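You operate a simulated robot arm through the tools that you are given. There is no shell and no other tool. Be economical: measure what you need, move in short steps, check, and stop when the job is done.

Carry out the task below with a simulated two-armed robot. There is one attempt and no reset: what you move stays moved.

Task
Take the rag from the flat end of the bench and lay it out flat on the deck before the grooved roller.

The check looks at the end state, three seconds after you hand in, the way a careful person would. Anything else that was tipped, shoved, dropped, spilled or broken makes it a failure.

Robot
Two 7-joint arms with two-finger parallel grippers on one trunk, on a base that drives. Base frame: it is fixed to the floor where the robot stands at the start and does not move with it; the origin is under the middle of the robot, x ahead of it, y to its left, z up; the surface under the hand at the start is at about z = 920. Units: mm, degrees, N and s.
The left shoulder is at the start at [50, 165, 1180], the right one opposite. With the tool pointing down near the work surface each hand reaches from about 240 to 700 mm from the robot's upright axis, wherever it stands, measured 20 degrees to its own side. Places, roughly: deck before the grooved roller [700, -900, 900]. Payload 3.91 kg a hand.
The tool frame of a hand sits at the grasp point between the pads (the TCP): z along the fingers, y along the line on which they close. The tips reach 30 mm beyond it. The gripper opens to 110 mm. The fingers are 20 mm wide and 10 mm thick; the gripper's body (48 by 112 mm) begins 55 mm behind the TCP.
Orientation is that of the tool frame in the base frame, as a unit quaternion [w, x, y, z]. With the fingers straight down and closing along the base's y, the tool's x points along the base's -x, its y along +y and its z along -z.

Tools
- The arms move only by the tool arm_command. It takes "left_increments", "right_increments" or both (then of equal length, played together; a hand with none holds still); each is one flat list of numbers, 7 for each row, row after row: the turn, a rotation vector about the tool's x, y, z in degrees, then the shift along the tool's x, y, z in mm, then the opening in per cent of the stroke, from 0 (shut) to 100 (fully open). In form: [rx, ry, rz, x, y, z, claw, rx, ry, rz, x, y, z, claw, ...]. A call has 1 to 10 rows; each row shifts and turns the commanded pose from where the row before left it, along the tool's axes as they then stand. Each row takes 0.2 s and may step no farther than 50 mm and 8.6 degrees from the row before; otherwise, or with a gripper value out of range, the whole call is refused. Where a pose cannot be reached the arm comes as near as it can. A force on the tool above 40 N (or 10 N above the force at the start of the call, whichever is more), or a blocked arm, ends the call early, and 0.2 s more pass. The fingers move at their own pace (about 45 mm/s each) and stop on an object; they squeeze with about 31 N. The grip force told is the motor's: it shows also when the fingers shut on nothing. Time passes only in rows, and 0.2 s behind the last, so rows that do not move let the fingers close. The reply holds the time, the measured pose of the TCP, the force on the tool along the base axes, the opening and the grip force, in the units named above and with some noise, with the torque about the TCP (base axes, N m) and any sound that the robot's microphone picked up.
- Cameras (640 x 400 px; columns grow to the right, rows downward): "scene" is now at [114.8, 1.3, 1346.1]; the picture's right is [0.01, -1.00, 0.00], its down [-0.61, -0.01, -0.79] and it looks along [0.79, 0.01, -0.61] (base axes); focal length 295 px, centre (320, 200). "left" rides on the left gripper at [72, -17, -103] in its tool frame; the picture's right is [0.23, 0.97, 0.00], its down [-0.76, 0.18, -0.62] and it looks along [-0.61, 0.14, 0.78] (tool axes); focal length 222 px, centre (320, 200). "right" rides on the right gripper at [72, 17, -103] in its tool frame; the picture's right is [-0.23, 0.97, 0.00], its down [-0.76, -0.18, -0.62] and it looks along [-0.61, -0.14, 0.78] (tool axes); focal length 222 px, centre (320, 200).
- grab_frame(camera): a new picture of that camera. No time passes.
- lift_body(by): slides the trunk up (or, below 0, down) by that many mm; the arms and the scene camera ride with it, the base frame stays. It gives what a move gives, with no picture.
- drive_base(legs): drives the robot by 1 to 6 legs, each [ahead, left, turn to the left] in mm, mm and degrees, along the robot's own axes; the way and the turn of a leg run together, so that a leg with both is an arc; at most 1500 mm and 180 degrees a leg. The arms and the cameras ride along, it lands a little off, and it stops where it bumps. It gives what a move gives.
- aim_head(pan, tilt): turns the head with the scene camera to pan (to the left, within 80 degrees either way) and tilt (down, from -29 to 69), counted from straight ahead of the robot. It gives what a move gives.
- probe_pixels(camera, pixels): for up to 12 pixels [column, row] of the newest picture of that camera ("zoom" is the newest enlarged one), the place [x, y, z] in the base frame of the surface seen there, good to about 2 mm. No time passes.
- close_up(camera, box): a new picture of the part [left, top, right, bottom] of that camera's present view, enlarged. No time passes.
- job_done(): hands the job in; it is judged then, once.

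Keep the steps short. Do not move on a guess: measure, check each grasp and each placing, and mend mistakes. In all there are 80 turns and 70 pictures (those below and enlarged ones count). Leave the grippers open and the arms clear of the work at the hand-in unless told otherwise, and finish with a single line.

The tools are called by a JSON object that holds its "op" and its "data". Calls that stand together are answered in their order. arm_command: Moves the arms, as the interface text tells. Its arguments: {"type":"object","properties":{"left_increments":{"type":"array"},"right_increments":{"type":"array"}},"required":[]} The other tools are called the same way: lift_body (by) slides the trunk up or down; drive_base (legs) drives the base; aim_head (pan, tilt) turns the head that bears the scene camera; grab_frame (camera) takes a picture; probe_pixels (camera, pixels) gives the place of the surface under pixels of a picture; close_up (camera, box) takes an enlarged picture of a part of a camera's view; job_done () hands the job in.

At the start:

```text
clock: 0.0
left_position: [484.9, 257.8, 1136.6]
left_ee_rot: [0.0, 0.0, 1.0, 0.0]
left_wrist_force: [1.1, 0.8, -0.8]
left_wrist_torque: [-0.02, 0.0, 0.02]
left_gripper_width: 109.9
left_gripper_force: 0.1
right_position: [382.8, -163.1, 1129.0]
right_ee_rot: [0.0, 0.0, 1.0, 0.0]
right_wrist_force: [0.2, -0.9, -0.3]
right_wrist_torque: [0.01, 0.01, -0.02]
right_gripper_width: 110.0
right_gripper_force: 0.0
trunk travel left (down, up): [-400.0, 103.0]
robot x, y, heading: [-1.4, 0.5, 0.1]
head pan, tilt: [0.5, 37.7]
```

scene: 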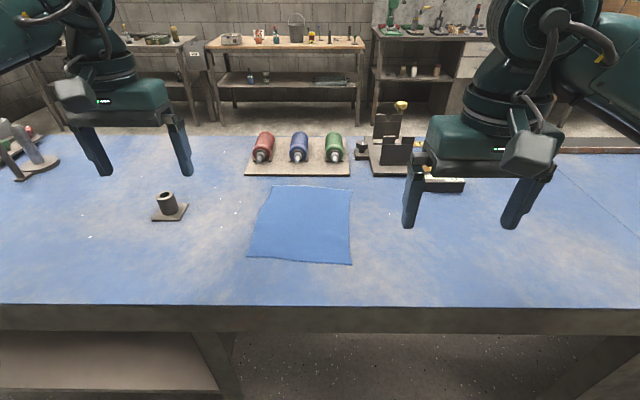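
right: 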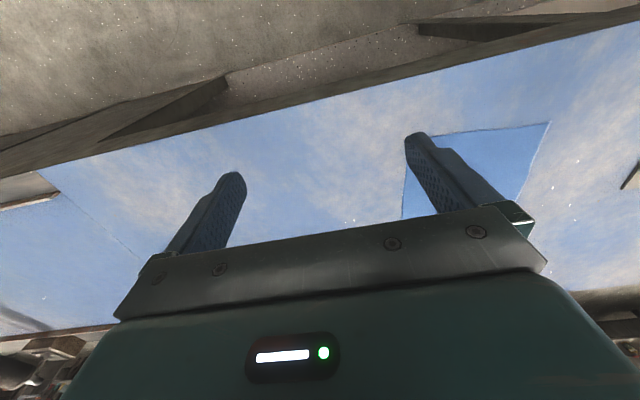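
left: 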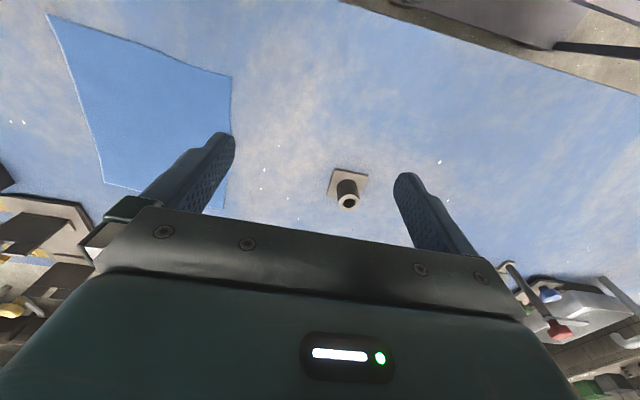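

The blue rag lies around pixels (247-352, 185-265). I'll measure its corners and the nearby bench first.

{"op": "probe_pixels", "data": {"camera": "scene", "pixels": [[273, 187], [349, 190], [351, 263], [249, 256], [300, 225], [300, 262], [300, 290], [300, 304], [170, 212], [300, 170], [620, 230], [355, 230]]}}

{"op": "aim_head", "data": {"pan": -50, "tilt": 35}}

{"op": "grab_frame", "data": {"camera": "scene"}}

```text
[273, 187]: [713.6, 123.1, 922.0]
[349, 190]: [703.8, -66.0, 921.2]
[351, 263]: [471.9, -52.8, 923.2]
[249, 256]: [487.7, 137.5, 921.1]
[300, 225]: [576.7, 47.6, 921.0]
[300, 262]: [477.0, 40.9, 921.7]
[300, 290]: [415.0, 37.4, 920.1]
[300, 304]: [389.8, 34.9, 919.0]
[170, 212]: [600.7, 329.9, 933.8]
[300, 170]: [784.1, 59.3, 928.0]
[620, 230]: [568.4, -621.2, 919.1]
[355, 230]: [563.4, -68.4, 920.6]
```

```text
clock: 1.2
left_position: [483.8, 259.1, 1136.8]
left_ee_rot: [0.0, 0.0, 1.0, 0.001]
left_wrist_force: [-0.3, -1.0, 0.5]
left_wrist_torque: [0.01, 0.0, -0.02]
left_gripper_width: 110.0
left_gripper_force: 0.0
right_position: [383.5, -163.1, 1130.3]
right_ee_rot: [0.0, 0.0, 1.0, 0.0]
right_wrist_force: [0.1, 0.5, 0.3]
right_wrist_torque: [0.0, -0.01, 0.0]
right_gripper_width: 109.8
right_gripper_force: 0.2
trunk travel left (down, up): [-400.0, 103.0]
robot x, y, heading: [-2.7, -1.8, 0.0]
head pan, tilt: [-50.0, 35.0]
```

```text
66 pictures are left
```

scene: 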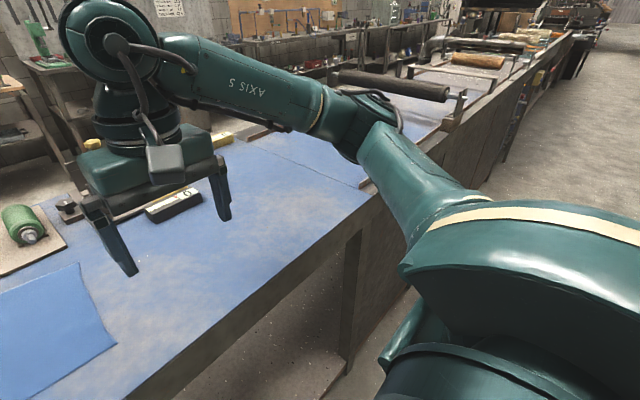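

The long bench goes off to the right, with rollers past the arm. I'll enlarge that area and measure it.

{"op": "close_up", "data": {"camera": "scene", "box": [220, 0, 620, 250]}}

{"op": "probe_pixels", "data": {"camera": "scene", "pixels": [[400, 85], [345, 75], [445, 92], [480, 62], [430, 110], [350, 170], [240, 140], [310, 145], [470, 72], [420, 118], [450, 105], [500, 85]]}}

```text
1.60 times, centred on (420, 125) of scene
```

zoom: 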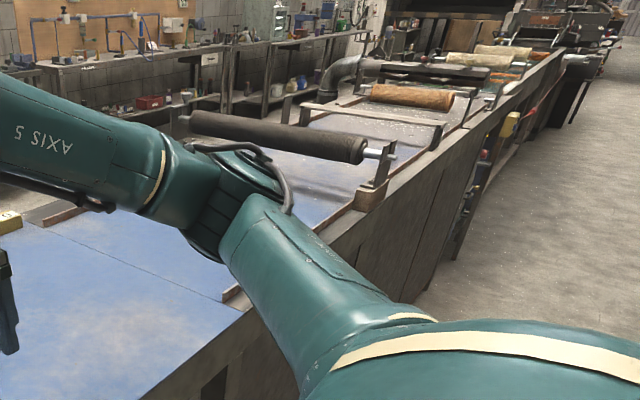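

```text
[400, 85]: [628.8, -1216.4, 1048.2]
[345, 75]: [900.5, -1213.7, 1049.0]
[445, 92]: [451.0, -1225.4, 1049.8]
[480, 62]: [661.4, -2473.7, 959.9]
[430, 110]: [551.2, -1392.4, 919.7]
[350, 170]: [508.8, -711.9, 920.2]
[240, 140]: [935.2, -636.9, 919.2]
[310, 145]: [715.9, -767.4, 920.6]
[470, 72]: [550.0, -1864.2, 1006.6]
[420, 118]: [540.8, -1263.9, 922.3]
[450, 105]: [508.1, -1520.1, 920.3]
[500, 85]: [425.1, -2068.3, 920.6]
```

The dark roller spans x 450–900 at y ≈ -1215. The deck in front of it is flat at z ≈ 920. I plan to hold the rag's near edge with both hands, fingers closing along x. I'll start by turning both wrists 90° up high, with the cameras facing outward.

{"op": "arm_command", "data": {"left_increments": [0, 0, 8.5, 0, 0, 0, 100, 0, 0, 8.5, 0, 0, 0, 100, 0, 0, 8.5, 0, 0, 0, 100, 0, 0, 8.5, 0, 0, 0, 100, 0, 0, 8.5, 0, 0, 0, 80, 0, 0, 8.5, 0, 0, 0, 60, 0, 0, 8.5, 0, 0, 0, 35, 0, 0, 8.5, 0, 0, 0, 35, 0, 0, 8.5, 0, 0, 0, 35, 0, 0, 8.5, 0, 0, 0, 35], "right_increments": [0, 0, -8.5, 0, 0, 0, 100, 0, 0, -8.5, 0, 0, 0, 100, 0, 0, -8.5, 0, 0, 0, 100, 0, 0, -8.5, 0, 0, 0, 100, 0, 0, -8.5, 0, 0, 0, 80, 0, 0, -8.5, 0, 0, 0, 60, 0, 0, -8.5, 0, 0, 0, 35, 0, 0, -8.5, 0, 0, 0, 35, 0, 0, -8.5, 0, 0, 0, 35, 0, 0, -8.5, 0, 0, 0, 35]}}

{"op": "aim_head", "data": {"pan": 0, "tilt": 45}}

```text
clock: 3.4
left_position: [320.6, 126.0, 1129.2]
left_ee_rot: [0.0, 0.674, 0.738, 0.001]
left_wrist_force: [0.4, 0.7, 0.2]
left_wrist_torque: [0.02, -0.03, 0.0]
left_gripper_width: 38.4
left_gripper_force: 0.1
left hand out of reach, approached as far as the arm can: row 5, 6, 7, 8, 9, 10
right_position: [323.0, -121.8, 1128.0]
right_ee_rot: [0.001, -0.675, 0.738, 0.0]
right_wrist_force: [-0.3, -0.1, -0.1]
right_wrist_torque: [-0.03, 0.02, 0.01]
right_gripper_width: 38.5
right_gripper_force: 0.1
right hand out of reach, approached as far as the arm can: row 9, 10
trunk travel left (down, up): [-400.0, 103.0]
robot x, y, heading: [-1.5, -0.7, 0.3]
head pan, tilt: [-50.0, 35.0]
```

```text
clock: 4.6
left_position: [321.2, 125.6, 1128.5]
left_ee_rot: [0.0, 0.673, 0.739, 0.0]
left_wrist_force: [-0.1, -0.2, -0.4]
left_wrist_torque: [-0.01, 0.02, -0.03]
left_gripper_width: 38.1
left_gripper_force: 0.0
right_position: [322.0, -121.4, 1128.1]
right_ee_rot: [0.0, -0.673, 0.739, 0.0]
right_wrist_force: [-0.1, 0.5, 0.6]
right_wrist_torque: [0.01, -0.03, -0.03]
right_gripper_width: 38.5
right_gripper_force: 0.0
trunk travel left (down, up): [-400.0, 103.0]
robot x, y, heading: [1.1, -2.1, -0.2]
head pan, tilt: [0.0, 45.0]
```

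At that wrist turn the arm can't reach. I'll turn back to straight and close along y instead.

{"op": "arm_command", "data": {"left_increments": [0, 0, -8.5, 0, 0, 0, 35, 0, 0, -8.5, 0, 0, 0, 35, 0, 0, -8.5, 0, 0, 0, 35, 0, 0, -8.5, 0, 0, 0, 35, 0, 0, -8.5, 0, 0, 0, 35, 0, 0, -8.5, 0, 0, 0, 35, 0, 0, -8.5, 0, 0, 0, 35, 0, 0, -8.5, 0, 0, 0, 35, 0, 0, -8.5, 0, 0, 0, 35, 0, 0, -8.5, 0, 0, 0, 35], "right_increments": [0, 0, 8.5, 0, 0, 0, 35, 0, 0, 8.5, 0, 0, 0, 35, 0, 0, 8.5, 0, 0, 0, 35, 0, 0, 8.5, 0, 0, 0, 35, 0, 0, 8.5, 0, 0, 0, 35, 0, 0, 8.5, 0, 0, 0, 35, 0, 0, 8.5, 0, 0, 0, 35, 0, 0, 8.5, 0, 0, 0, 35, 0, 0, 8.5, 0, 0, 0, 35, 0, 0, 8.5, 0, 0, 0, 35]}}

{"op": "grab_frame", "data": {"camera": "scene"}}

```text
clock: 6.8
left_position: [320.8, 126.2, 1129.4]
left_ee_rot: [0.001, -0.002, 1.0, 0.0]
left_wrist_force: [0.9, 1.1, -0.4]
left_wrist_torque: [0.02, -0.01, 0.0]
left_gripper_width: 38.8
left_gripper_force: 0.1
right_position: [323.5, -122.9, 1127.6]
right_ee_rot: [-0.001, 0.002, 1.0, 0.0]
right_wrist_force: [0.5, -0.3, -1.1]
right_wrist_torque: [0.03, 0.01, 0.0]
right_gripper_width: 38.1
right_gripper_force: 0.1
trunk travel left (down, up): [-400.0, 103.0]
robot x, y, heading: [2.7, -5.0, 0.2]
head pan, tilt: [0.0, 45.0]
```

```text
64 pictures are left
```

scene: 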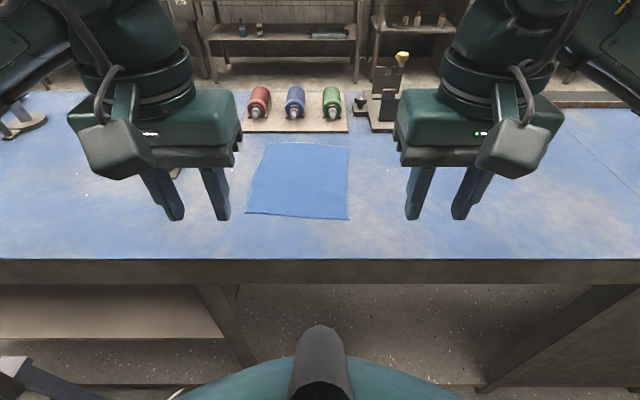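

Both wrists are straight again. Next I move above the near corners, right hand to (492, -27) and left to (504, 110), then partway down.

{"op": "arm_command", "data": {"left_increments": [0, 0, 0, -36.6, -3.2, 0, 28, 0, 0, 0, -36.6, -3.2, 0, 28, 0, 0, 0, -36.6, -3.2, 0, 28, 0, 0, 0, -36.6, -3.2, 0, 28, 0, 0, 0, -36.6, -3.2, 0, 28, 0, 0, 0, 0, 0, 35, 28, 0, 0, 0, 0, 0, 35, 28, 0, 0, 0, 0, 0, 34, 28, 0, 0, 0, 0, 0, 0, 28], "right_increments": [0, 0, 0, -33.8, 19.2, 0, 28, 0, 0, 0, -33.8, 19.2, 0, 28, 0, 0, 0, -33.8, 19.2, 0, 28, 0, 0, 0, -33.8, 19.2, 0, 28, 0, 0, 0, -33.8, 19.2, 0, 28, 0, 0, 0, 0, 0, 35, 28, 0, 0, 0, 0, 0, 35, 28, 0, 0, 0, 0, 0, 34, 28, 0, 0, 0, 0, 0, 0, 28]}}

{"op": "grab_frame", "data": {"camera": "scene"}}

{"op": "grab_frame", "data": {"camera": "right"}}

{"op": "grab_frame", "data": {"camera": "left"}}

```text
clock: 8.8
left_position: [503.3, 110.2, 1025.3]
left_ee_rot: [0.0, 0.0, 1.0, 0.0]
left_wrist_force: [0.2, 0.2, -0.2]
left_wrist_torque: [0.0, 0.01, 0.0]
left_gripper_width: 30.7
left_gripper_force: 0.0
right_position: [491.1, -25.8, 1024.7]
right_ee_rot: [0.0, 0.0, 1.0, 0.0]
right_wrist_force: [-0.6, -0.1, -0.9]
right_wrist_torque: [0.0, -0.02, 0.01]
right_gripper_width: 30.6
right_gripper_force: 0.1
trunk travel left (down, up): [-400.0, 103.0]
robot x, y, heading: [-2.2, 4.4, 0.4]
head pan, tilt: [0.0, 45.0]
```

```text
63 pictures are left
```

scene: 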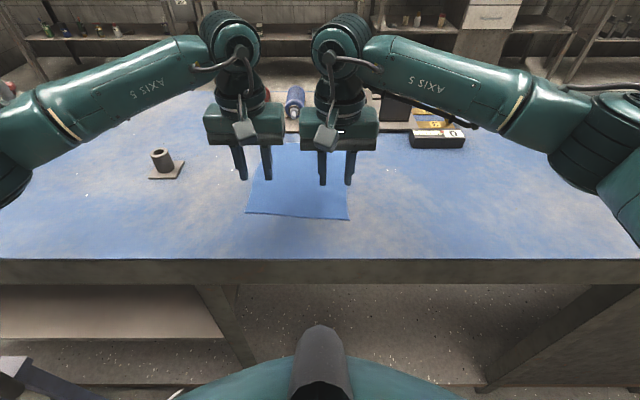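

```text
62 pictures are left
```

right: 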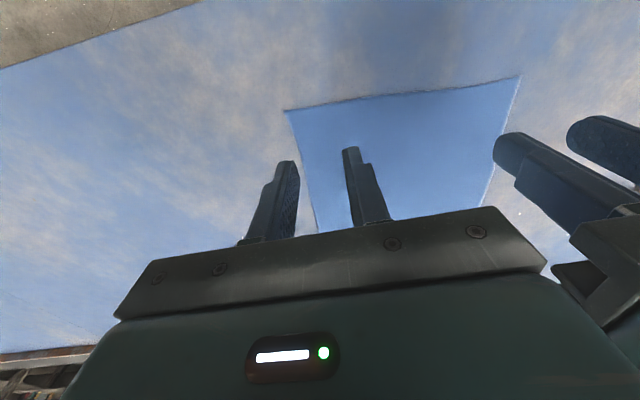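

```text
61 pictures are left
```

left: 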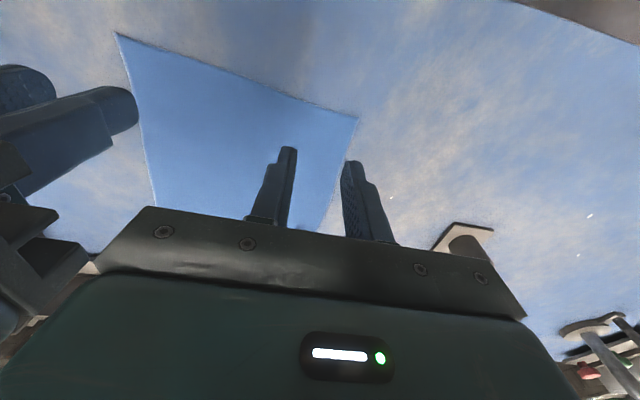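

The fingers hover over the corners. I'll measure the near corners again in the hand views.

{"op": "probe_pixels", "data": {"camera": "right", "pixels": [[289, 112], [517, 79], [313, 220], [400, 97]]}}

{"op": "probe_pixels", "data": {"camera": "left", "pixels": [[118, 36], [355, 119], [325, 220], [240, 84]]}}

{"op": "probe_pixels", "data": {"camera": "scene", "pixels": [[347, 217], [247, 211], [300, 215]]}}

```text
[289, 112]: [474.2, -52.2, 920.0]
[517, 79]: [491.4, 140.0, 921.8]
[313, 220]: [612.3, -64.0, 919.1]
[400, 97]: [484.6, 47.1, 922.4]
```

```text
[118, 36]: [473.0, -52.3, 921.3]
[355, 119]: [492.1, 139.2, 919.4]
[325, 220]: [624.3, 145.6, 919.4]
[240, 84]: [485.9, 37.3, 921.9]
```

```text
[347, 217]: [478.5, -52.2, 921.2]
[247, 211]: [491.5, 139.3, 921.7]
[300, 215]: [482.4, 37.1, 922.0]
```

The positions agree. I lower to just above the cloth, then touch in small steps.

{"op": "arm_command", "data": {"left_increments": [0, 0, 0, 0, 0, 30, 28, 0, 0, 0, 0, 0, 30, 28, 0, 0, 0, 0, 0, 8, 28, 0, 0, 0, 0, 0, 2, 28, 0, 0, 0, 0, 0, 2, 28, 0, 0, 0, 0, 0, 2, 28, 0, 0, 0, 0, 0, 1, 28], "right_increments": [0, 0, 0, 0, 0, 30, 28, 0, 0, 0, 0, 0, 30, 28, 0, 0, 0, 0, 0, 8, 28, 0, 0, 0, 0, 0, 2, 28, 0, 0, 0, 0, 0, 2, 28, 0, 0, 0, 0, 0, 2, 28, 0, 0, 0, 0, 0, 1, 28]}}

```text
clock: 10.4
left_position: [503.5, 109.0, 951.9]
left_ee_rot: [0.002, -0.001, 1.0, 0.0]
left_wrist_force: [0.9, 0.2, 4.4]
left_wrist_torque: [0.03, -0.06, 0.02]
left_gripper_width: 31.0
left_gripper_force: 0.1
right_position: [491.9, -26.9, 950.8]
right_ee_rot: [0.001, -0.001, 1.0, 0.001]
right_wrist_force: [0.2, -2.8, 14.7]
right_wrist_torque: [-0.09, 0.0, 0.01]
right_gripper_width: 30.9
right_gripper_force: 0.0
trunk travel left (down, up): [-400.0, 103.0]
robot x, y, heading: [-1.5, 1.8, 0.2]
head pan, tilt: [0.0, 45.0]
```

Both hands touch the cloth, with 4 N on the left and 15 N on the right. I press the left slightly more and close both.

{"op": "arm_command", "data": {"left_increments": [0, 0, 0, 0, 0, 1, 28, 0, 0, 0, 0, 0, 0, 20, 0, 0, 0, 0, 0, 0, 10, 0, 0, 0, 0, 0, 0, 0, 0, 0, 0, 0, 0, 0, 0, 0, 0, 0, 0, 0, 0, 0], "right_increments": [0, 0, 0, 0, 0, 0, 28, 0, 0, 0, 0, 0, 0, 20, 0, 0, 0, 0, 0, 0, 10, 0, 0, 0, 0, 0, 0, 0, 0, 0, 0, 0, 0, 0, 0, 0, 0, 0, 0, 0, 0, 0]}}

{"op": "grab_frame", "data": {"camera": "right"}}

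{"op": "grab_frame", "data": {"camera": "left"}}

```text
clock: 11.8
left_position: [502.2, 110.0, 951.0]
left_ee_rot: [0.002, -0.001, 1.0, -0.001]
left_wrist_force: [1.8, -0.6, 16.1]
left_wrist_torque: [0.07, 0.01, 0.03]
left_gripper_width: 0.1
left_gripper_force: 31.0
right_position: [489.6, -27.0, 952.6]
right_ee_rot: [0.001, 0.0, 1.0, 0.001]
right_wrist_force: [0.8, -0.2, 23.6]
right_wrist_torque: [-0.07, 0.06, -0.03]
right_gripper_width: 0.1
right_gripper_force: 30.9
trunk travel left (down, up): [-400.0, 103.0]
robot x, y, heading: [-1.0, 0.5, 0.1]
head pan, tilt: [0.0, 45.0]
```

```text
60 pictures are left
```

right: 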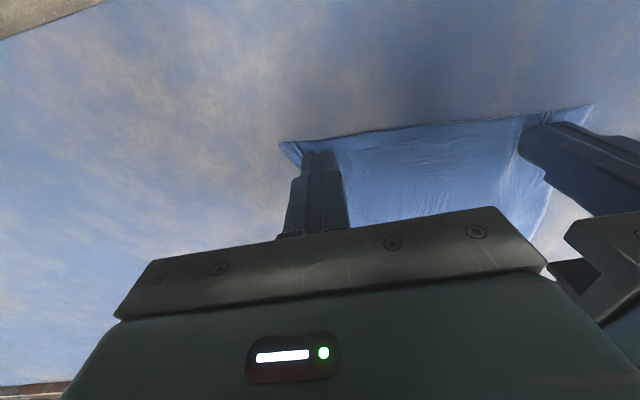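

```text
59 pictures are left
```

left: 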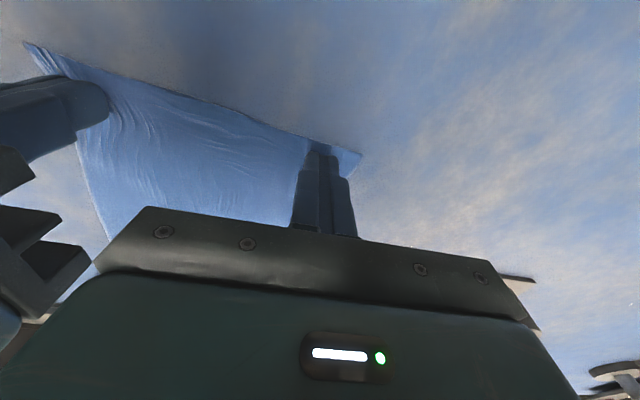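

The cloth has gathered at both grips. I lift a little to see whether it holds.

{"op": "arm_command", "data": {"left_increments": [0, 0, 0, 0, 0, -10, 0, 0, 0, 0, 0, 0, -15, 0, 0, 0, 0, 0, 0, -15, 0, 0, 0, 0, 0, 0, -15, 0, 0, 0, 0, 0, 0, -15, 0], "right_increments": [0, 0, 0, 0, 0, -10, 0, 0, 0, 0, 0, 0, -15, 0, 0, 0, 0, 0, 0, -15, 0, 0, 0, 0, 0, 0, -15, 0, 0, 0, 0, 0, 0, -15, 0]}}

{"op": "grab_frame", "data": {"camera": "scene"}}

```text
clock: 13.0
left_position: [504.3, 109.5, 1017.7]
left_ee_rot: [-0.001, 0.0, 1.0, 0.0]
left_wrist_force: [-1.0, -0.3, -0.2]
left_wrist_torque: [0.03, 0.03, -0.01]
left_gripper_width: 0.2
left_gripper_force: 30.9
right_position: [492.6, -26.4, 1019.1]
right_ee_rot: [0.0, 0.0, 1.0, 0.001]
right_wrist_force: [0.0, -0.4, 1.0]
right_wrist_torque: [-0.05, 0.0, -0.01]
right_gripper_width: 0.0
right_gripper_force: 31.5
trunk travel left (down, up): [-400.0, 103.0]
robot x, y, heading: [1.7, -4.4, 0.0]
head pan, tilt: [0.0, 45.0]
```

```text
58 pictures are left
```

scene: 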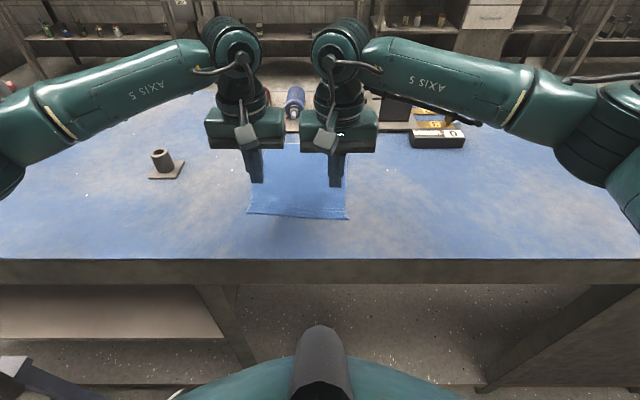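

{"op": "close_up", "data": {"camera": "scene", "box": [200, 120, 400, 245]}}

{"op": "probe_pixels", "data": {"camera": "zoom", "pixels": [[160, 290], [310, 300], [460, 305], [310, 200]]}}

```text
3.20 times, centred on (300, 182) of scene
```

zoom: 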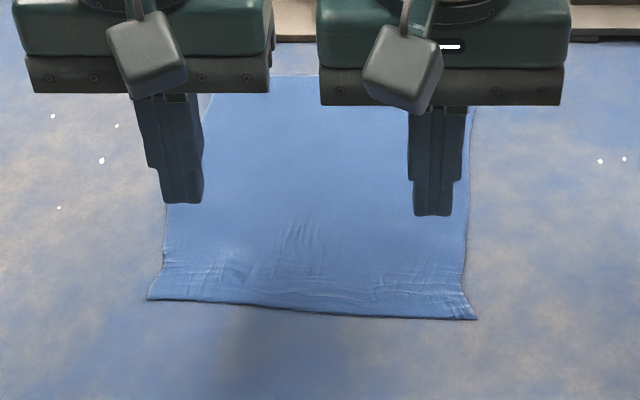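

```text
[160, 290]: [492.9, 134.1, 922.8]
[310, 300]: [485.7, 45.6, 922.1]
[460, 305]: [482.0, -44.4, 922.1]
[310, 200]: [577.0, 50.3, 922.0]
```

The rag slipped out of both grips and is still flat. I'll retry with the left hand, using a wider gap and firmer pressure, and raise the right hand out of the way.

{"op": "arm_command", "data": {"left_increments": [0, 0, 0, -5, -8, 0, 30, 0, 0, 0, 0, 0, 30, 55, 0, 0, 0, 0, 0, 30, 55, 0, 0, 0, 0, 0, 4, 55, 0, 0, 0, 0, 0, 2, 55, 0, 0, 0, 0, 0, 2, 55, 0, 0, 0, 0, 0, 0, 55], "right_increments": [0, 0, 0, 0, 0, -20, 0, 0, 0, 0, 0, -30, -20, 30, 0, 0, 0, 0, -30, -20, 30, 0, 0, 0, 0, 0, 0, 30, 0, 0, 0, 0, 0, 0, 30, 0, 0, 0, 0, 0, 0, 30, 0, 0, 0, 0, 0, 0, 30]}}

```text
clock: 14.6
left_position: [508.9, 100.6, 951.3]
left_ee_rot: [0.001, -0.001, 1.0, -0.001]
left_wrist_force: [0.8, -0.7, 3.0]
left_wrist_torque: [0.07, -0.01, -0.01]
left_gripper_width: 60.4
left_gripper_force: 0.0
right_position: [491.2, -87.3, 1079.1]
right_ee_rot: [0.0, -0.001, 1.0, 0.0]
right_wrist_force: [-0.1, 0.4, -0.3]
right_wrist_torque: [0.01, 0.0, 0.0]
right_gripper_width: 33.1
right_gripper_force: 0.0
trunk travel left (down, up): [-400.0, 103.0]
robot x, y, heading: [-0.8, 0.1, -0.0]
head pan, tilt: [0.0, 45.0]
```

{"op": "arm_command", "data": {"left_increments": [0, 0, 0, 0, 0, 1, 55, 0, 0, 0, 0, 0, 1, 55, 0, 0, 0, 0, 0, 0, 45, 0, 0, 0, 0, 0, 0, 35, 0, 0, 0, 0, 0, 0, 25, 0, 0, 0, 0, 0, 0, 20]}}

{"op": "grab_frame", "data": {"camera": "left"}}

{"op": "close_up", "data": {"camera": "scene", "box": [200, 120, 400, 245]}}

```text
clock: 16.0
left_position: [508.9, 101.6, 951.0]
left_ee_rot: [0.002, 0.0, 1.0, -0.001]
left_wrist_force: [1.4, 1.6, 23.2]
left_wrist_torque: [0.17, 0.05, -0.03]
left_gripper_width: 22.8
left_gripper_force: 0.6
right_position: [490.1, -87.1, 1079.2]
right_ee_rot: [0.0, -0.001, 1.0, 0.0]
right_wrist_force: [-0.6, 0.3, 1.2]
right_wrist_torque: [0.0, -0.01, 0.02]
right_gripper_width: 32.9
right_gripper_force: 0.0
trunk travel left (down, up): [-400.0, 103.0]
robot x, y, heading: [-1.1, 3.3, -0.3]
head pan, tilt: [0.0, 45.0]
```

```text
56 pictures are left
```

left: 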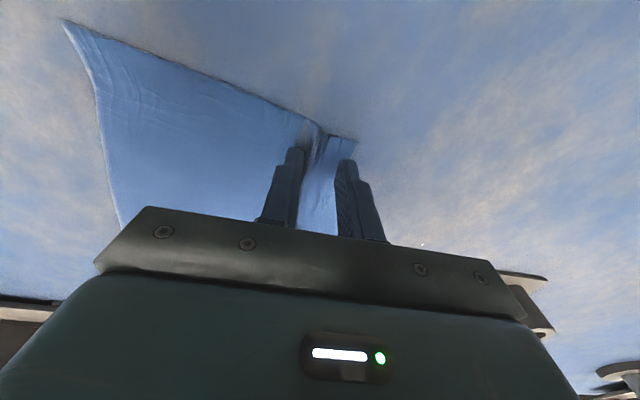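

```text
3.20 times, centred on (300, 182) of scene
```

zoom: 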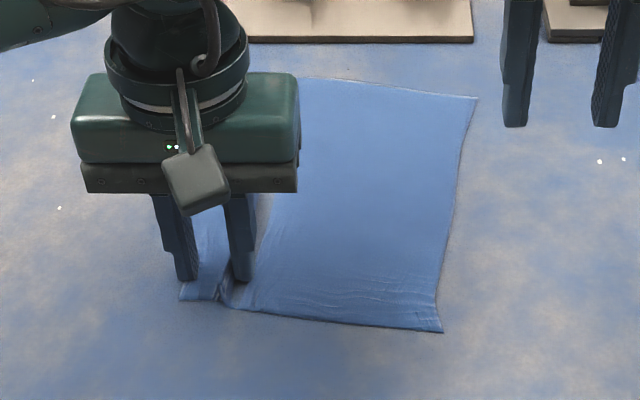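

A clear fold is rising between the left fingers. I close fully and lift a little.

{"op": "arm_command", "data": {"left_increments": [0, 0, 0, 0, 0, 0, 10, 0, 0, 0, 0, 0, 0, 0, 0, 0, 0, 0, 0, 0, 0, 0, 0, 0, 0, 0, 0, 0, 0, 0, 0, 0, 0, 0, 0, 0, 0, 0, 0, 0, -10, 0, 0, 0, 0, 0, 0, -15, 0, 0, 0, 0, 0, 0, -15, 0]}}

{"op": "close_up", "data": {"camera": "scene", "box": [200, 120, 400, 245]}}

```text
clock: 17.8
left_position: [508.4, 102.1, 989.0]
left_ee_rot: [-0.001, -0.001, 1.0, 0.0]
left_wrist_force: [-0.1, 0.2, 0.4]
left_wrist_torque: [0.03, 0.01, -0.02]
left_gripper_width: 2.4
left_gripper_force: 31.0
right_position: [490.9, -87.6, 1079.0]
right_ee_rot: [0.0, 0.0, 1.0, 0.0]
right_wrist_force: [0.4, -0.2, 0.1]
right_wrist_torque: [0.01, -0.01, 0.02]
right_gripper_width: 32.9
right_gripper_force: 0.1
trunk travel left (down, up): [-400.0, 103.0]
robot x, y, heading: [-3.0, 1.3, -0.1]
head pan, tilt: [0.0, 45.0]
```

```text
3.20 times, centred on (300, 182) of scene
```

zoom: 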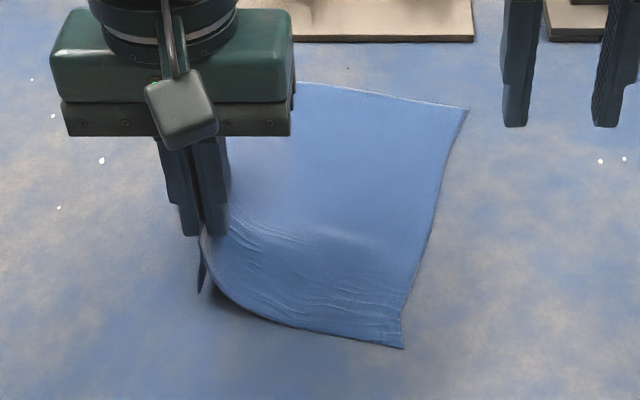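

The left hand holds a fold at 2.4 mm width. I lower it again to slacken the cloth and measure the right near corner at zoom (402, 347).

{"op": "arm_command", "data": {"left_increments": [0, 0, 0, 0, 5, 12, 0, 0, 0, 0, 0, 5, 12, 0], "right_increments": [0, 0, 0, 0, 0, 0, 55, 0, 0, 0, 0, 0, 0, 55]}}

{"op": "close_up", "data": {"camera": "scene", "box": [200, 120, 400, 245]}}

{"op": "grab_frame", "data": {"camera": "right"}}

{"op": "probe_pixels", "data": {"camera": "zoom", "pixels": [[398, 342], [350, 320], [425, 250], [380, 290], [465, 110]]}}

```text
clock: 18.4
left_position: [507.5, 111.6, 965.7]
left_ee_rot: [0.0, 0.0, 1.0, 0.001]
left_wrist_force: [1.7, -0.2, 0.2]
left_wrist_torque: [-0.01, -0.01, -0.02]
left_gripper_width: 2.2
left_gripper_force: 30.9
right_position: [491.0, -86.3, 1079.1]
right_ee_rot: [0.0, 0.0, 1.0, -0.001]
right_wrist_force: [-0.1, 0.7, -0.3]
right_wrist_torque: [0.02, 0.03, 0.01]
right_gripper_width: 60.5
right_gripper_force: 0.1
trunk travel left (down, up): [-400.0, 103.0]
robot x, y, heading: [0.3, -1.5, -0.1]
head pan, tilt: [0.0, 45.0]
```

```text
3.20 times, centred on (300, 182) of scene
```

zoom: 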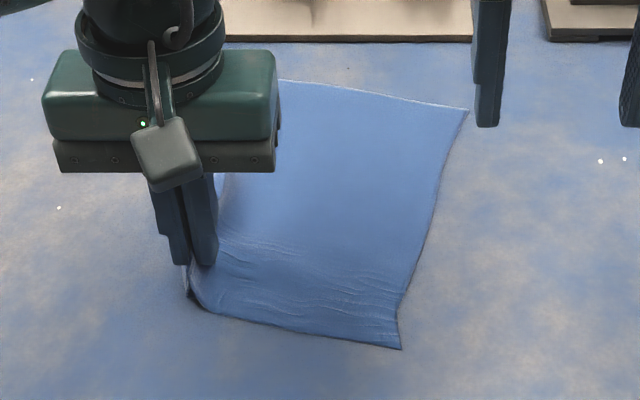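

```text
52 pictures are left
```

right: 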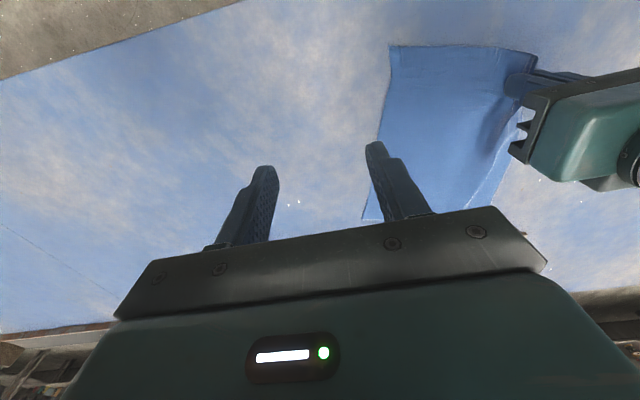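

```text
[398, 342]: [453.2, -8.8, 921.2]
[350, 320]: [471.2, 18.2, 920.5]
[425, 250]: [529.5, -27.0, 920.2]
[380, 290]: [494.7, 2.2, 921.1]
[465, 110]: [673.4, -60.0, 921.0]
```

The left grip works, but there isn't room for a second grip on the near edge: the hands would be about 70–90 mm apart and the gripper bodies are 112 mm wide. A better way is to hold the rag's right edge with one hand near and one far, so the folds run along that edge. I release the left hand at bench level, lift it clear, and check how far the base can go forward.

{"op": "arm_command", "data": {"left_increments": [0, 0, 0, 0, 0, 7, 0, 0, 0, 0, 0, 0, 5, 0, 0, 0, 0, 0, 0, 1, 10, 0, 0, 0, 0, 0, 0, 25, 0, 0, 0, 0, 0, 0, 40, 0, 0, 0, 0, 0, 0, 55, 0, 0, 0, 0, 0, -20, 55, 0, 0, 0, 0, 0, -40, 55, 0, 0, 0, 0, 40, -50, 55, 0, 0, 0, 0, 50, -30, 55], "right_increments": [0, 0, 0, 0, 0, 0, 55, 0, 0, 0, 0, 0, 0, 55, 0, 0, 0, 0, 0, 0, 55, 0, 0, 0, 0, 0, 0, 55, 0, 0, 0, 0, 0, 0, 55, 0, 0, 0, 0, 0, 0, 55, 0, 0, 0, 0, 0, 0, 55, 0, 0, 0, 0, 0, 0, 55, 0, 0, 0, 0, -30, -20, 55, 0, 0, 0, 0, -30, -10, 55]}}

{"op": "aim_head", "data": {"pan": 0, "tilt": 60}}

{"op": "grab_frame", "data": {"camera": "scene"}}

{"op": "probe_pixels", "data": {"camera": "scene", "pixels": [[320, 260], [320, 240], [240, 300], [400, 300], [320, 215], [320, 195], [400, 330], [320, 320], [100, 300], [540, 300]]}}

```text
refused: row 9 steps farther than a row can; nothing moved
```

```text
clock: 19.1
left_position: [508.2, 111.4, 965.2]
left_ee_rot: [0.0, 0.0, 1.0, 0.001]
left_wrist_force: [-0.5, 0.2, -0.2]
left_wrist_torque: [0.03, 0.01, -0.04]
left_gripper_width: 2.2
left_gripper_force: 31.0
right_position: [492.9, -86.1, 1079.7]
right_ee_rot: [0.0, 0.0, 1.0, -0.001]
right_wrist_force: [0.1, -0.7, -0.4]
right_wrist_torque: [0.0, -0.01, 0.02]
right_gripper_width: 60.5
right_gripper_force: 0.1
trunk travel left (down, up): [-400.0, 103.0]
robot x, y, heading: [0.2, -1.9, 0.1]
head pan, tilt: [0.0, 60.0]
```

```text
51 pictures are left
```

scene: 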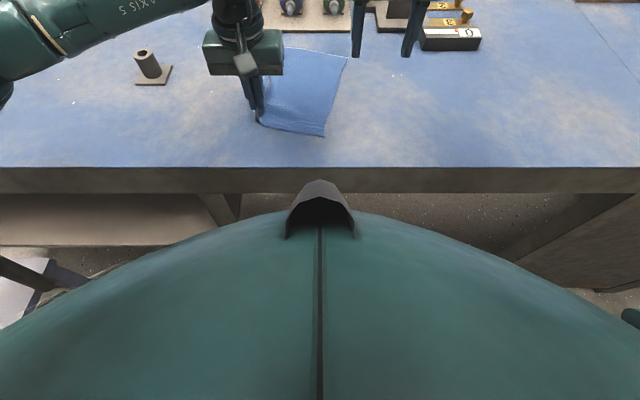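

```text
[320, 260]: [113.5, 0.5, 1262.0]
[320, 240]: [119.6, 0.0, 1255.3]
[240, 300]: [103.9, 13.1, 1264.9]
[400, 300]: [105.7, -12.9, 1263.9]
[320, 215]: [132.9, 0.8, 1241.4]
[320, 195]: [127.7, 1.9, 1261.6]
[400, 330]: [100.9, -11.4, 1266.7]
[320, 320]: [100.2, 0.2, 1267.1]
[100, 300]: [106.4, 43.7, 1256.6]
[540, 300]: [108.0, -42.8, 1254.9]
```

The call was refused because one row stepped too far. I repeat it with smaller steps.

{"op": "arm_command", "data": {"left_increments": [0, 0, 0, 0, 0, 7, 0, 0, 0, 0, 0, 0, 5, 0, 0, 0, 0, 0, 0, 1, 10, 0, 0, 0, 0, 0, 0, 25, 0, 0, 0, 0, 0, 0, 40, 0, 0, 0, 0, 0, 0, 55, 0, 0, 0, 0, 0, -20, 55, 0, 0, 0, 0, 0, -40, 55, 0, 0, 0, 0, 20, -45, 55, 0, 0, 0, 0, 20, -45, 55], "right_increments": [0, 0, 0, 0, 0, 0, 55, 0, 0, 0, 0, 0, 0, 55, 0, 0, 0, 0, 0, 0, 55, 0, 0, 0, 0, 0, 0, 55, 0, 0, 0, 0, 0, 0, 55, 0, 0, 0, 0, 0, 0, 55, 0, 0, 0, 0, 0, 0, 55, 0, 0, 0, 0, 0, 0, 55, 0, 0, 0, 0, -20, -20, 55, 0, 0, 0, 0, -20, -10, 55]}}

{"op": "drive_base", "data": {"legs": [[0, 130, 0]]}}

{"op": "aim_head", "data": {"pan": -10, "tilt": 45}}

{"op": "grab_frame", "data": {"camera": "scene"}}

```text
clock: 21.3
left_position: [508.4, 151.2, 1101.1]
left_ee_rot: [0.001, 0.0, 1.0, 0.0]
left_wrist_force: [-0.2, -0.2, -0.6]
left_wrist_torque: [-0.03, -0.03, 0.03]
left_gripper_width: 60.6
left_gripper_force: 0.0
right_position: [491.9, -128.1, 1108.7]
right_ee_rot: [0.0, -0.001, 1.0, 0.0]
right_wrist_force: [-0.5, -0.5, 0.1]
right_wrist_torque: [-0.02, -0.03, 0.0]
right_gripper_width: 60.6
right_gripper_force: 0.1
trunk travel left (down, up): [-400.0, 103.0]
robot x, y, heading: [-0.4, 0.3, -0.2]
head pan, tilt: [0.0, 60.0]
```

```text
clock: 23.1
left_position: [509.1, 283.3, 1101.6]
left_ee_rot: [0.0, 0.0, 1.0, 0.001]
left_wrist_force: [0.1, 0.2, 0.3]
left_wrist_torque: [0.0, 0.02, 0.03]
left_gripper_width: 60.9
left_gripper_force: 0.2
right_position: [491.5, 4.8, 1109.0]
right_ee_rot: [-0.001, 0.0, 1.0, -0.001]
right_wrist_force: [-0.5, -0.3, -1.1]
right_wrist_torque: [0.01, 0.02, 0.05]
right_gripper_width: 60.4
right_gripper_force: 0.1
trunk travel left (down, up): [-400.0, 103.0]
robot x, y, heading: [-1.5, 133.9, -0.1]
head pan, tilt: [0.0, 60.0]
```

```text
clock: 23.9
left_position: [509.0, 281.3, 1102.7]
left_ee_rot: [0.001, 0.0, 1.0, 0.0]
left_wrist_force: [-0.4, 0.3, 0.3]
left_wrist_torque: [-0.01, 0.01, 0.01]
left_gripper_width: 60.4
left_gripper_force: 0.0
right_position: [491.9, 3.7, 1108.9]
right_ee_rot: [0.0, 0.001, 1.0, 0.0]
right_wrist_force: [-0.1, 1.2, -0.7]
right_wrist_torque: [-0.02, -0.03, 0.01]
right_gripper_width: 60.3
right_gripper_force: 0.1
trunk travel left (down, up): [-400.0, 103.0]
robot x, y, heading: [-0.2, 128.9, 0.1]
head pan, tilt: [-10.0, 45.0]
```

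```text
50 pictures are left
```

scene: 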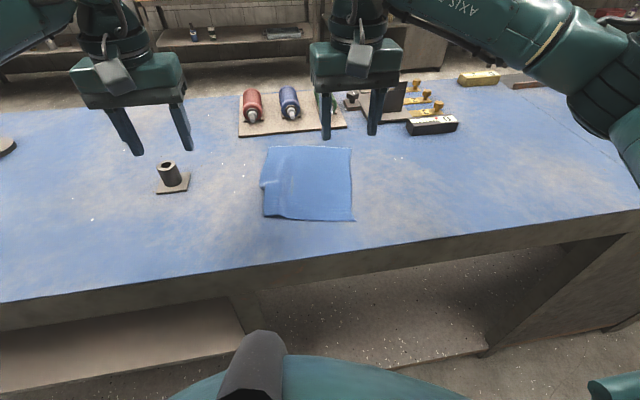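

The rag is released, with a small leftover fold at its left edge. I measure it and the nearby objects, then drive forward gently.

{"op": "probe_pixels", "data": {"camera": "scene", "pixels": [[268, 148], [350, 148], [353, 219], [264, 215], [263, 184], [352, 180], [351, 160], [340, 127], [408, 133], [455, 125], [430, 125], [358, 106]]}}

{"op": "drive_base", "data": {"legs": [[90, 0, 0]]}}

{"op": "grab_frame", "data": {"camera": "scene"}}

```text
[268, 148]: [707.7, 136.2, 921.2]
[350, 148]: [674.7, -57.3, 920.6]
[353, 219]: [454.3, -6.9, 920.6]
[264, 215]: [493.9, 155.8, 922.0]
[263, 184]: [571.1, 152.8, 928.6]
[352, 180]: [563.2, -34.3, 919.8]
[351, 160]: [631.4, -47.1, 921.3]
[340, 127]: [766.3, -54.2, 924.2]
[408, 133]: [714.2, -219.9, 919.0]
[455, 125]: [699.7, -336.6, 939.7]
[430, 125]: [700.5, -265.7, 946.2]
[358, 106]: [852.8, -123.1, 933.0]
```

```text
clock: 25.0
left_position: [600.5, 281.5, 1103.1]
left_ee_rot: [-0.001, 0.001, 1.0, 0.0]
left_wrist_force: [-0.1, -0.1, 0.1]
left_wrist_torque: [0.0, 0.0, -0.02]
left_gripper_width: 60.3
left_gripper_force: 0.0
right_position: [581.1, 3.7, 1108.2]
right_ee_rot: [0.001, 0.001, 1.0, 0.0]
right_wrist_force: [0.1, -1.2, -0.1]
right_wrist_torque: [0.0, 0.0, -0.03]
right_gripper_width: 60.4
right_gripper_force: 0.0
trunk travel left (down, up): [-400.0, 103.0]
robot x, y, heading: [88.7, 127.9, 0.1]
head pan, tilt: [-10.0, 45.0]
```

```text
49 pictures are left
```

scene: 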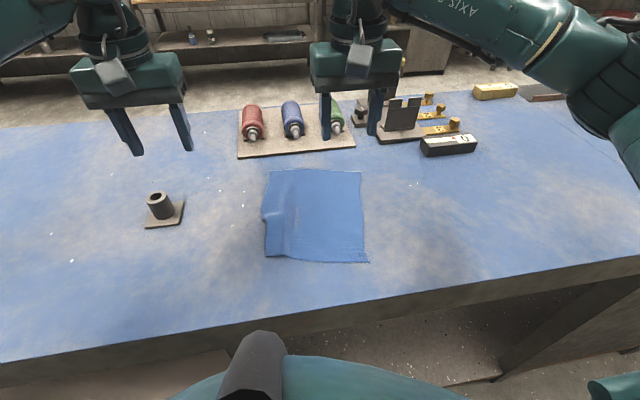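

No bump, and the rag is unmoved. Its right edge runs from (454, -7) to (675, -57). I move the right hand back out of the way and bring the left hand over the far-right corner at (656, -14), turning it 12.8° to match the edge.

{"op": "arm_command", "data": {"right_increments": [0, 0, 0, 40, -28, 0, 55, 0, 0, 0, 40, -28, 0, 55, 0, 0, 0, 20, -28, 0, 55, 0, 0, 6.4, 0, 0, 0, 55, 0, 0, 6.4, 0, 0, 0, 55]}}

{"op": "arm_command", "data": {"left_increments": [0, 0, 0, -8, -42, 0, 55, 0, 0, 0, -8, -42, 0, 55, 0, 0, 0, -8, -42, 0, 55, 0, 0, 0, -8, -42, 0, 55, 0, 0, 0, -8, -42, 0, 55, 0, 0, 0, -8, -42, 0, 55, 0, 0, 0, -8, -43, 0, 55, 0, 0, 6.4, 0, 0, 0, 55, 0, 0, 6.4, 0, 0, 0, 55]}}

{"op": "grab_frame", "data": {"camera": "scene"}}

```text
clock: 26.2
left_position: [598.2, 281.7, 1101.4]
left_ee_rot: [-0.001, -0.001, 1.0, 0.001]
left_wrist_force: [-0.5, 0.2, 0.0]
left_wrist_torque: [0.01, 0.02, 0.0]
left_gripper_width: 60.1
left_gripper_force: 0.0
right_position: [479.9, -80.6, 1109.3]
right_ee_rot: [0.0, 0.112, 0.994, 0.0]
right_wrist_force: [-0.4, 0.6, -0.3]
right_wrist_torque: [-0.03, -0.02, -0.01]
right_gripper_width: 60.5
right_gripper_force: 0.1
trunk travel left (down, up): [-400.0, 103.0]
robot x, y, heading: [90.7, 129.6, -0.1]
head pan, tilt: [-10.0, 45.0]
```

```text
clock: 28.2
left_position: [639.3, 31.6, 1098.4]
left_ee_rot: [0.0, 0.112, 0.994, 0.001]
left_wrist_force: [0.3, -0.5, -0.6]
left_wrist_torque: [-0.02, 0.02, 0.02]
left_gripper_width: 60.6
left_gripper_force: 0.1
left hand out of reach, approached as far as the arm can: row 6, 7
right_position: [481.1, -79.0, 1109.9]
right_ee_rot: [0.0, 0.111, 0.994, 0.0]
right_wrist_force: [0.2, 0.7, -0.2]
right_wrist_torque: [0.05, 0.01, 0.0]
right_gripper_width: 60.6
right_gripper_force: 0.1
trunk travel left (down, up): [-400.0, 103.0]
robot x, y, heading: [88.7, 128.6, 0.2]
head pan, tilt: [-10.0, 45.0]
```

```text
48 pictures are left
```

scene: 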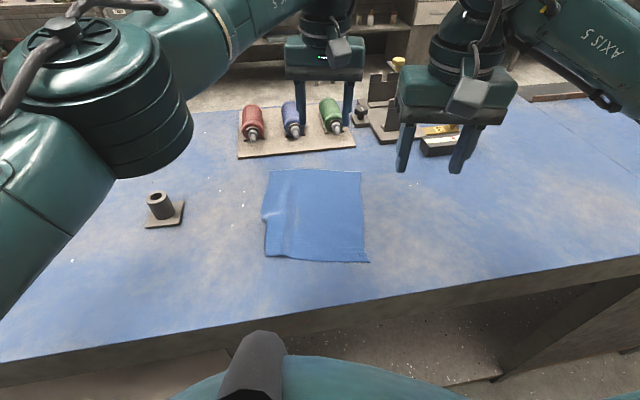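

The left arm stops about 45 mm short. I drive the base 60 mm right, which brings the left hand there.

{"op": "drive_base", "data": {"legs": [[0, -60, 0]]}}

```text
clock: 29.4
left_position: [639.4, -27.7, 1098.4]
left_ee_rot: [0.0, 0.111, 0.994, 0.0]
left_wrist_force: [-0.6, 0.4, -0.3]
left_wrist_torque: [0.03, 0.0, 0.01]
left_gripper_width: 60.5
left_gripper_force: 0.0
right_position: [480.9, -140.0, 1108.6]
right_ee_rot: [0.001, 0.111, 0.994, 0.0]
right_wrist_force: [0.4, -0.6, -0.7]
right_wrist_torque: [0.03, 0.0, -0.01]
right_gripper_width: 60.5
right_gripper_force: 0.1
trunk travel left (down, up): [-400.0, 103.0]
robot x, y, heading: [90.8, 69.9, 0.0]
head pan, tilt: [-10.0, 45.0]
```

{"op": "arm_command", "data": {"left_increments": [0, 0, 0, -13.2, 17, 0, 55, 0, 0, 0, 0, 0, 0, 55, 0, 0, 0, 0, 0, 0, 55, 0, 0, 0, 0, 0, 0, 55, 0, 0, 0, 0, 0, 38, 55, 0, 0, 0, 0, 0, 38, 55, 0, 0, 0, 0, 0, 38, 55], "right_increments": [0, 0, 0, 6.8, 40.5, 0, 55, 0, 0, 0, 6.8, 40.5, 0, 55, 0, 0, 0, 6.8, 40.5, 0, 55, 0, 0, 0, 6.8, 40.5, 0, 55, 0, 0, 0, 0, 0, 41, 55, 0, 0, 0, 0, 0, 41, 55, 0, 0, 0, 0, 0, 42, 55]}}

{"op": "grab_frame", "data": {"camera": "scene"}}

{"op": "grab_frame", "data": {"camera": "right"}}

{"op": "grab_frame", "data": {"camera": "left"}}

```text
clock: 31.0
left_position: [652.0, -14.2, 983.2]
left_ee_rot: [0.0, 0.112, 0.994, -0.001]
left_wrist_force: [0.4, 0.3, -0.1]
left_wrist_torque: [-0.01, 0.02, -0.04]
left_gripper_width: 60.4
left_gripper_force: 0.0
left hand out of reach, approached as far as the arm can: row 1
right_position: [490.4, 24.6, 982.7]
right_ee_rot: [0.0, 0.112, 0.994, 0.0]
right_wrist_force: [-0.3, -0.4, -0.6]
right_wrist_torque: [0.01, -0.03, 0.02]
right_gripper_width: 60.4
right_gripper_force: 0.0
trunk travel left (down, up): [-400.0, 103.0]
robot x, y, heading: [92.5, 71.3, 0.3]
head pan, tilt: [-10.0, 45.0]
```

```text
47 pictures are left
```

scene: 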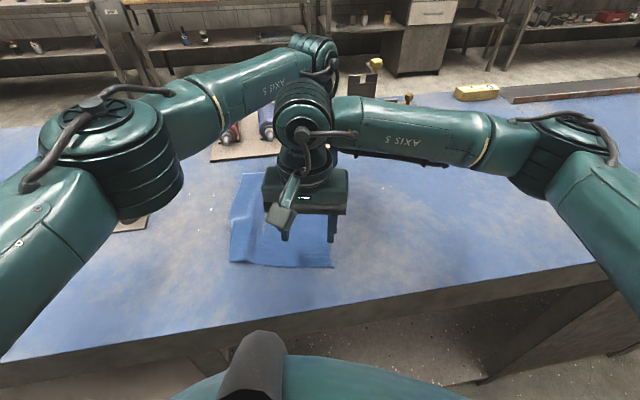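

```text
46 pictures are left
```

right: 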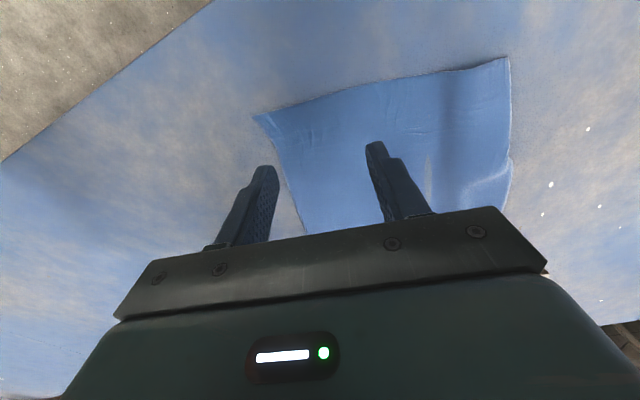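

```text
45 pictures are left
```

left: 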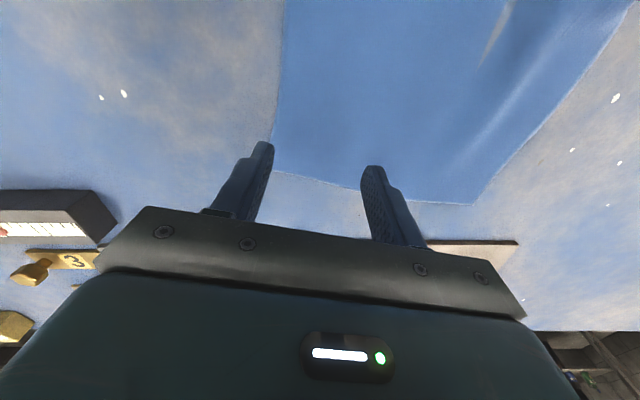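

The arms don't interfere with each other. I check the cloth corner positions again in the hand views.

{"op": "probe_pixels", "data": {"camera": "right", "pixels": [[260, 120], [277, 150], [298, 215], [505, 62]]}}

{"op": "probe_pixels", "data": {"camera": "left", "pixels": [[280, 60], [277, 120], [276, 168], [330, 181], [470, 203]]}}

```text
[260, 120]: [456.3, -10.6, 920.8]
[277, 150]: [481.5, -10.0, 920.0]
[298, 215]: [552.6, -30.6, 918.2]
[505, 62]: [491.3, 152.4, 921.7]
```

```text
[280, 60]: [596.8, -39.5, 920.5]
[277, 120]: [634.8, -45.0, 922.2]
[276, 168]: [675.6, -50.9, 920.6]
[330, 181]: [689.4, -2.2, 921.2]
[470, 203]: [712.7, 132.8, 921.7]
```

The outer fingers are right at the edge, so I shift both hands 8 mm inward and go down to touch.

{"op": "arm_command", "data": {"left_increments": [0, 0, 0, 0, 8, 0, 55, 0, 0, 0, 0, 0, 20, 55, 0, 0, 0, 0, 0, 8, 55, 0, 0, 0, 0, 0, 2, 55, 0, 0, 0, 0, 0, 2, 55, 0, 0, 0, 0, 0, 0, 55], "right_increments": [0, 0, 0, 0, 8, 0, 55, 0, 0, 0, 0, 0, 20, 55, 0, 0, 0, 0, 0, 8, 55, 0, 0, 0, 0, 0, 2, 55, 0, 0, 0, 0, 0, 2, 55, 0, 0, 0, 0, 0, 0, 55]}}

```text
clock: 32.4
left_position: [655.8, -5.8, 952.5]
left_ee_rot: [0.0, 0.111, 0.994, 0.0]
left_wrist_force: [-0.2, 0.1, -0.3]
left_wrist_torque: [0.01, 0.0, 0.0]
left_gripper_width: 60.8
left_gripper_force: 0.0
right_position: [491.4, 32.8, 952.5]
right_ee_rot: [0.0, 0.112, 0.994, 0.0]
right_wrist_force: [0.5, -0.4, 0.9]
right_wrist_torque: [-0.03, -0.03, -0.03]
right_gripper_width: 60.6
right_gripper_force: 0.0
trunk travel left (down, up): [-400.0, 103.0]
robot x, y, heading: [88.8, 67.2, -0.0]
head pan, tilt: [-10.0, 45.0]
```

{"op": "arm_command", "data": {"left_increments": [0, 0, 0, 0, 0, 1, 55, 0, 0, 0, 0, 0, 1, 55, 0, 0, 0, 0, 0, 1, 55, 0, 0, 0, 0, 0, 0, 55], "right_increments": [0, 0, 0, 0, 0, 1, 55, 0, 0, 0, 0, 0, 1, 55, 0, 0, 0, 0, 0, 1, 55, 0, 0, 0, 0, 0, 0, 55]}}

```text
clock: 33.4
left_position: [653.2, -5.3, 950.6]
left_ee_rot: [0.001, 0.112, 0.994, 0.0]
left_wrist_force: [2.1, -1.1, 7.6]
left_wrist_torque: [-0.18, -0.04, 0.01]
left_gripper_width: 60.4
left_gripper_force: 0.0
right_position: [492.0, 31.6, 951.1]
right_ee_rot: [0.002, 0.112, 0.994, 0.001]
right_wrist_force: [1.7, -1.3, 21.3]
right_wrist_torque: [-0.64, 0.15, 0.07]
right_gripper_width: 60.6
right_gripper_force: 0.1
trunk travel left (down, up): [-400.0, 103.0]
robot x, y, heading: [89.5, 70.6, 0.1]
head pan, tilt: [-10.0, 45.0]
```

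The force sits mostly on the outer finger of each hand (torque -0.64 N·m on the right). I tilt slightly to even the load and press the left a bit more.

{"op": "arm_command", "data": {"left_increments": [0.3, 0, 0, 0, 0, 1, 55, 0, 0, 0, 0, 0, 0, 55], "right_increments": [0.5, 0, 0, 0, 0, 0.3, 55, 0, 0, 0, 0, 0, 0, 55]}}

```text
clock: 34.0
left_position: [654.4, -4.5, 951.9]
left_ee_rot: [0.002, 0.112, 0.994, -0.003]
left_wrist_force: [4.4, 1.3, 19.6]
left_wrist_torque: [0.36, -0.18, -0.04]
left_gripper_width: 60.5
left_gripper_force: 0.1
right_position: [491.8, 32.4, 951.4]
right_ee_rot: [0.002, 0.112, 0.994, -0.003]
right_wrist_force: [4.7, -3.2, 23.9]
right_wrist_torque: [0.44, -0.15, -0.09]
right_gripper_width: 60.8
right_gripper_force: 0.1
trunk travel left (down, up): [-400.0, 103.0]
robot x, y, heading: [86.0, 70.9, -0.0]
head pan, tilt: [-10.0, 45.0]
```

{"op": "arm_command", "data": {"left_increments": [-0.15, 0, 0, 0, 0, 0.3, 55, 0, 0, 0, 0, 0, 0, 45, 0, 0, 0, 0, 0, 0, 35, 0, 0, 0, 0, 0, 0, 25, 0, 0, 0, 0, 0, 0, 20], "right_increments": [-0.2, 0, 0, 0, 0, 0.2, 55, 0, 0, 0, 0, 0, 0, 45, 0, 0, 0, 0, 0, 0, 35, 0, 0, 0, 0, 0, 0, 25, 0, 0, 0, 0, 0, 0, 20]}}

{"op": "grab_frame", "data": {"camera": "right"}}

{"op": "grab_frame", "data": {"camera": "left"}}

```text
clock: 35.2
left_position: [652.3, -5.2, 952.2]
left_ee_rot: [0.001, 0.112, 0.994, -0.002]
left_wrist_force: [-2.4, -0.8, 21.1]
left_wrist_torque: [-0.18, 0.05, -0.04]
left_gripper_width: 21.2
left_gripper_force: 0.1
right_position: [489.3, 32.1, 950.9]
right_ee_rot: [0.002, 0.111, 0.994, -0.001]
right_wrist_force: [0.2, -0.6, 25.9]
right_wrist_torque: [-0.12, 0.19, 0.03]
right_gripper_width: 21.5
right_gripper_force: 0.0
trunk travel left (down, up): [-400.0, 103.0]
robot x, y, heading: [88.4, 69.0, -0.3]
head pan, tilt: [-10.0, 45.0]
```

```text
44 pictures are left
```

right: 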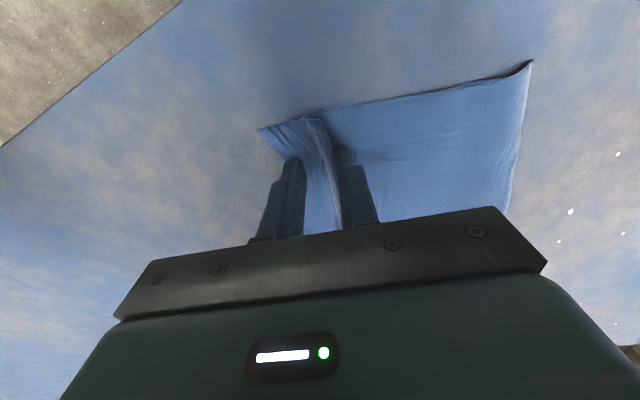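

```text
43 pictures are left
```

left: 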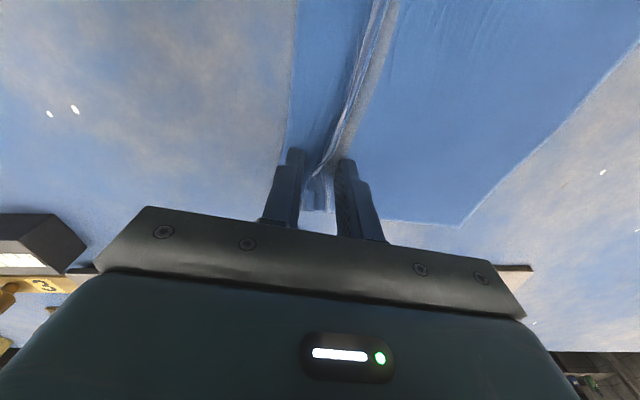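

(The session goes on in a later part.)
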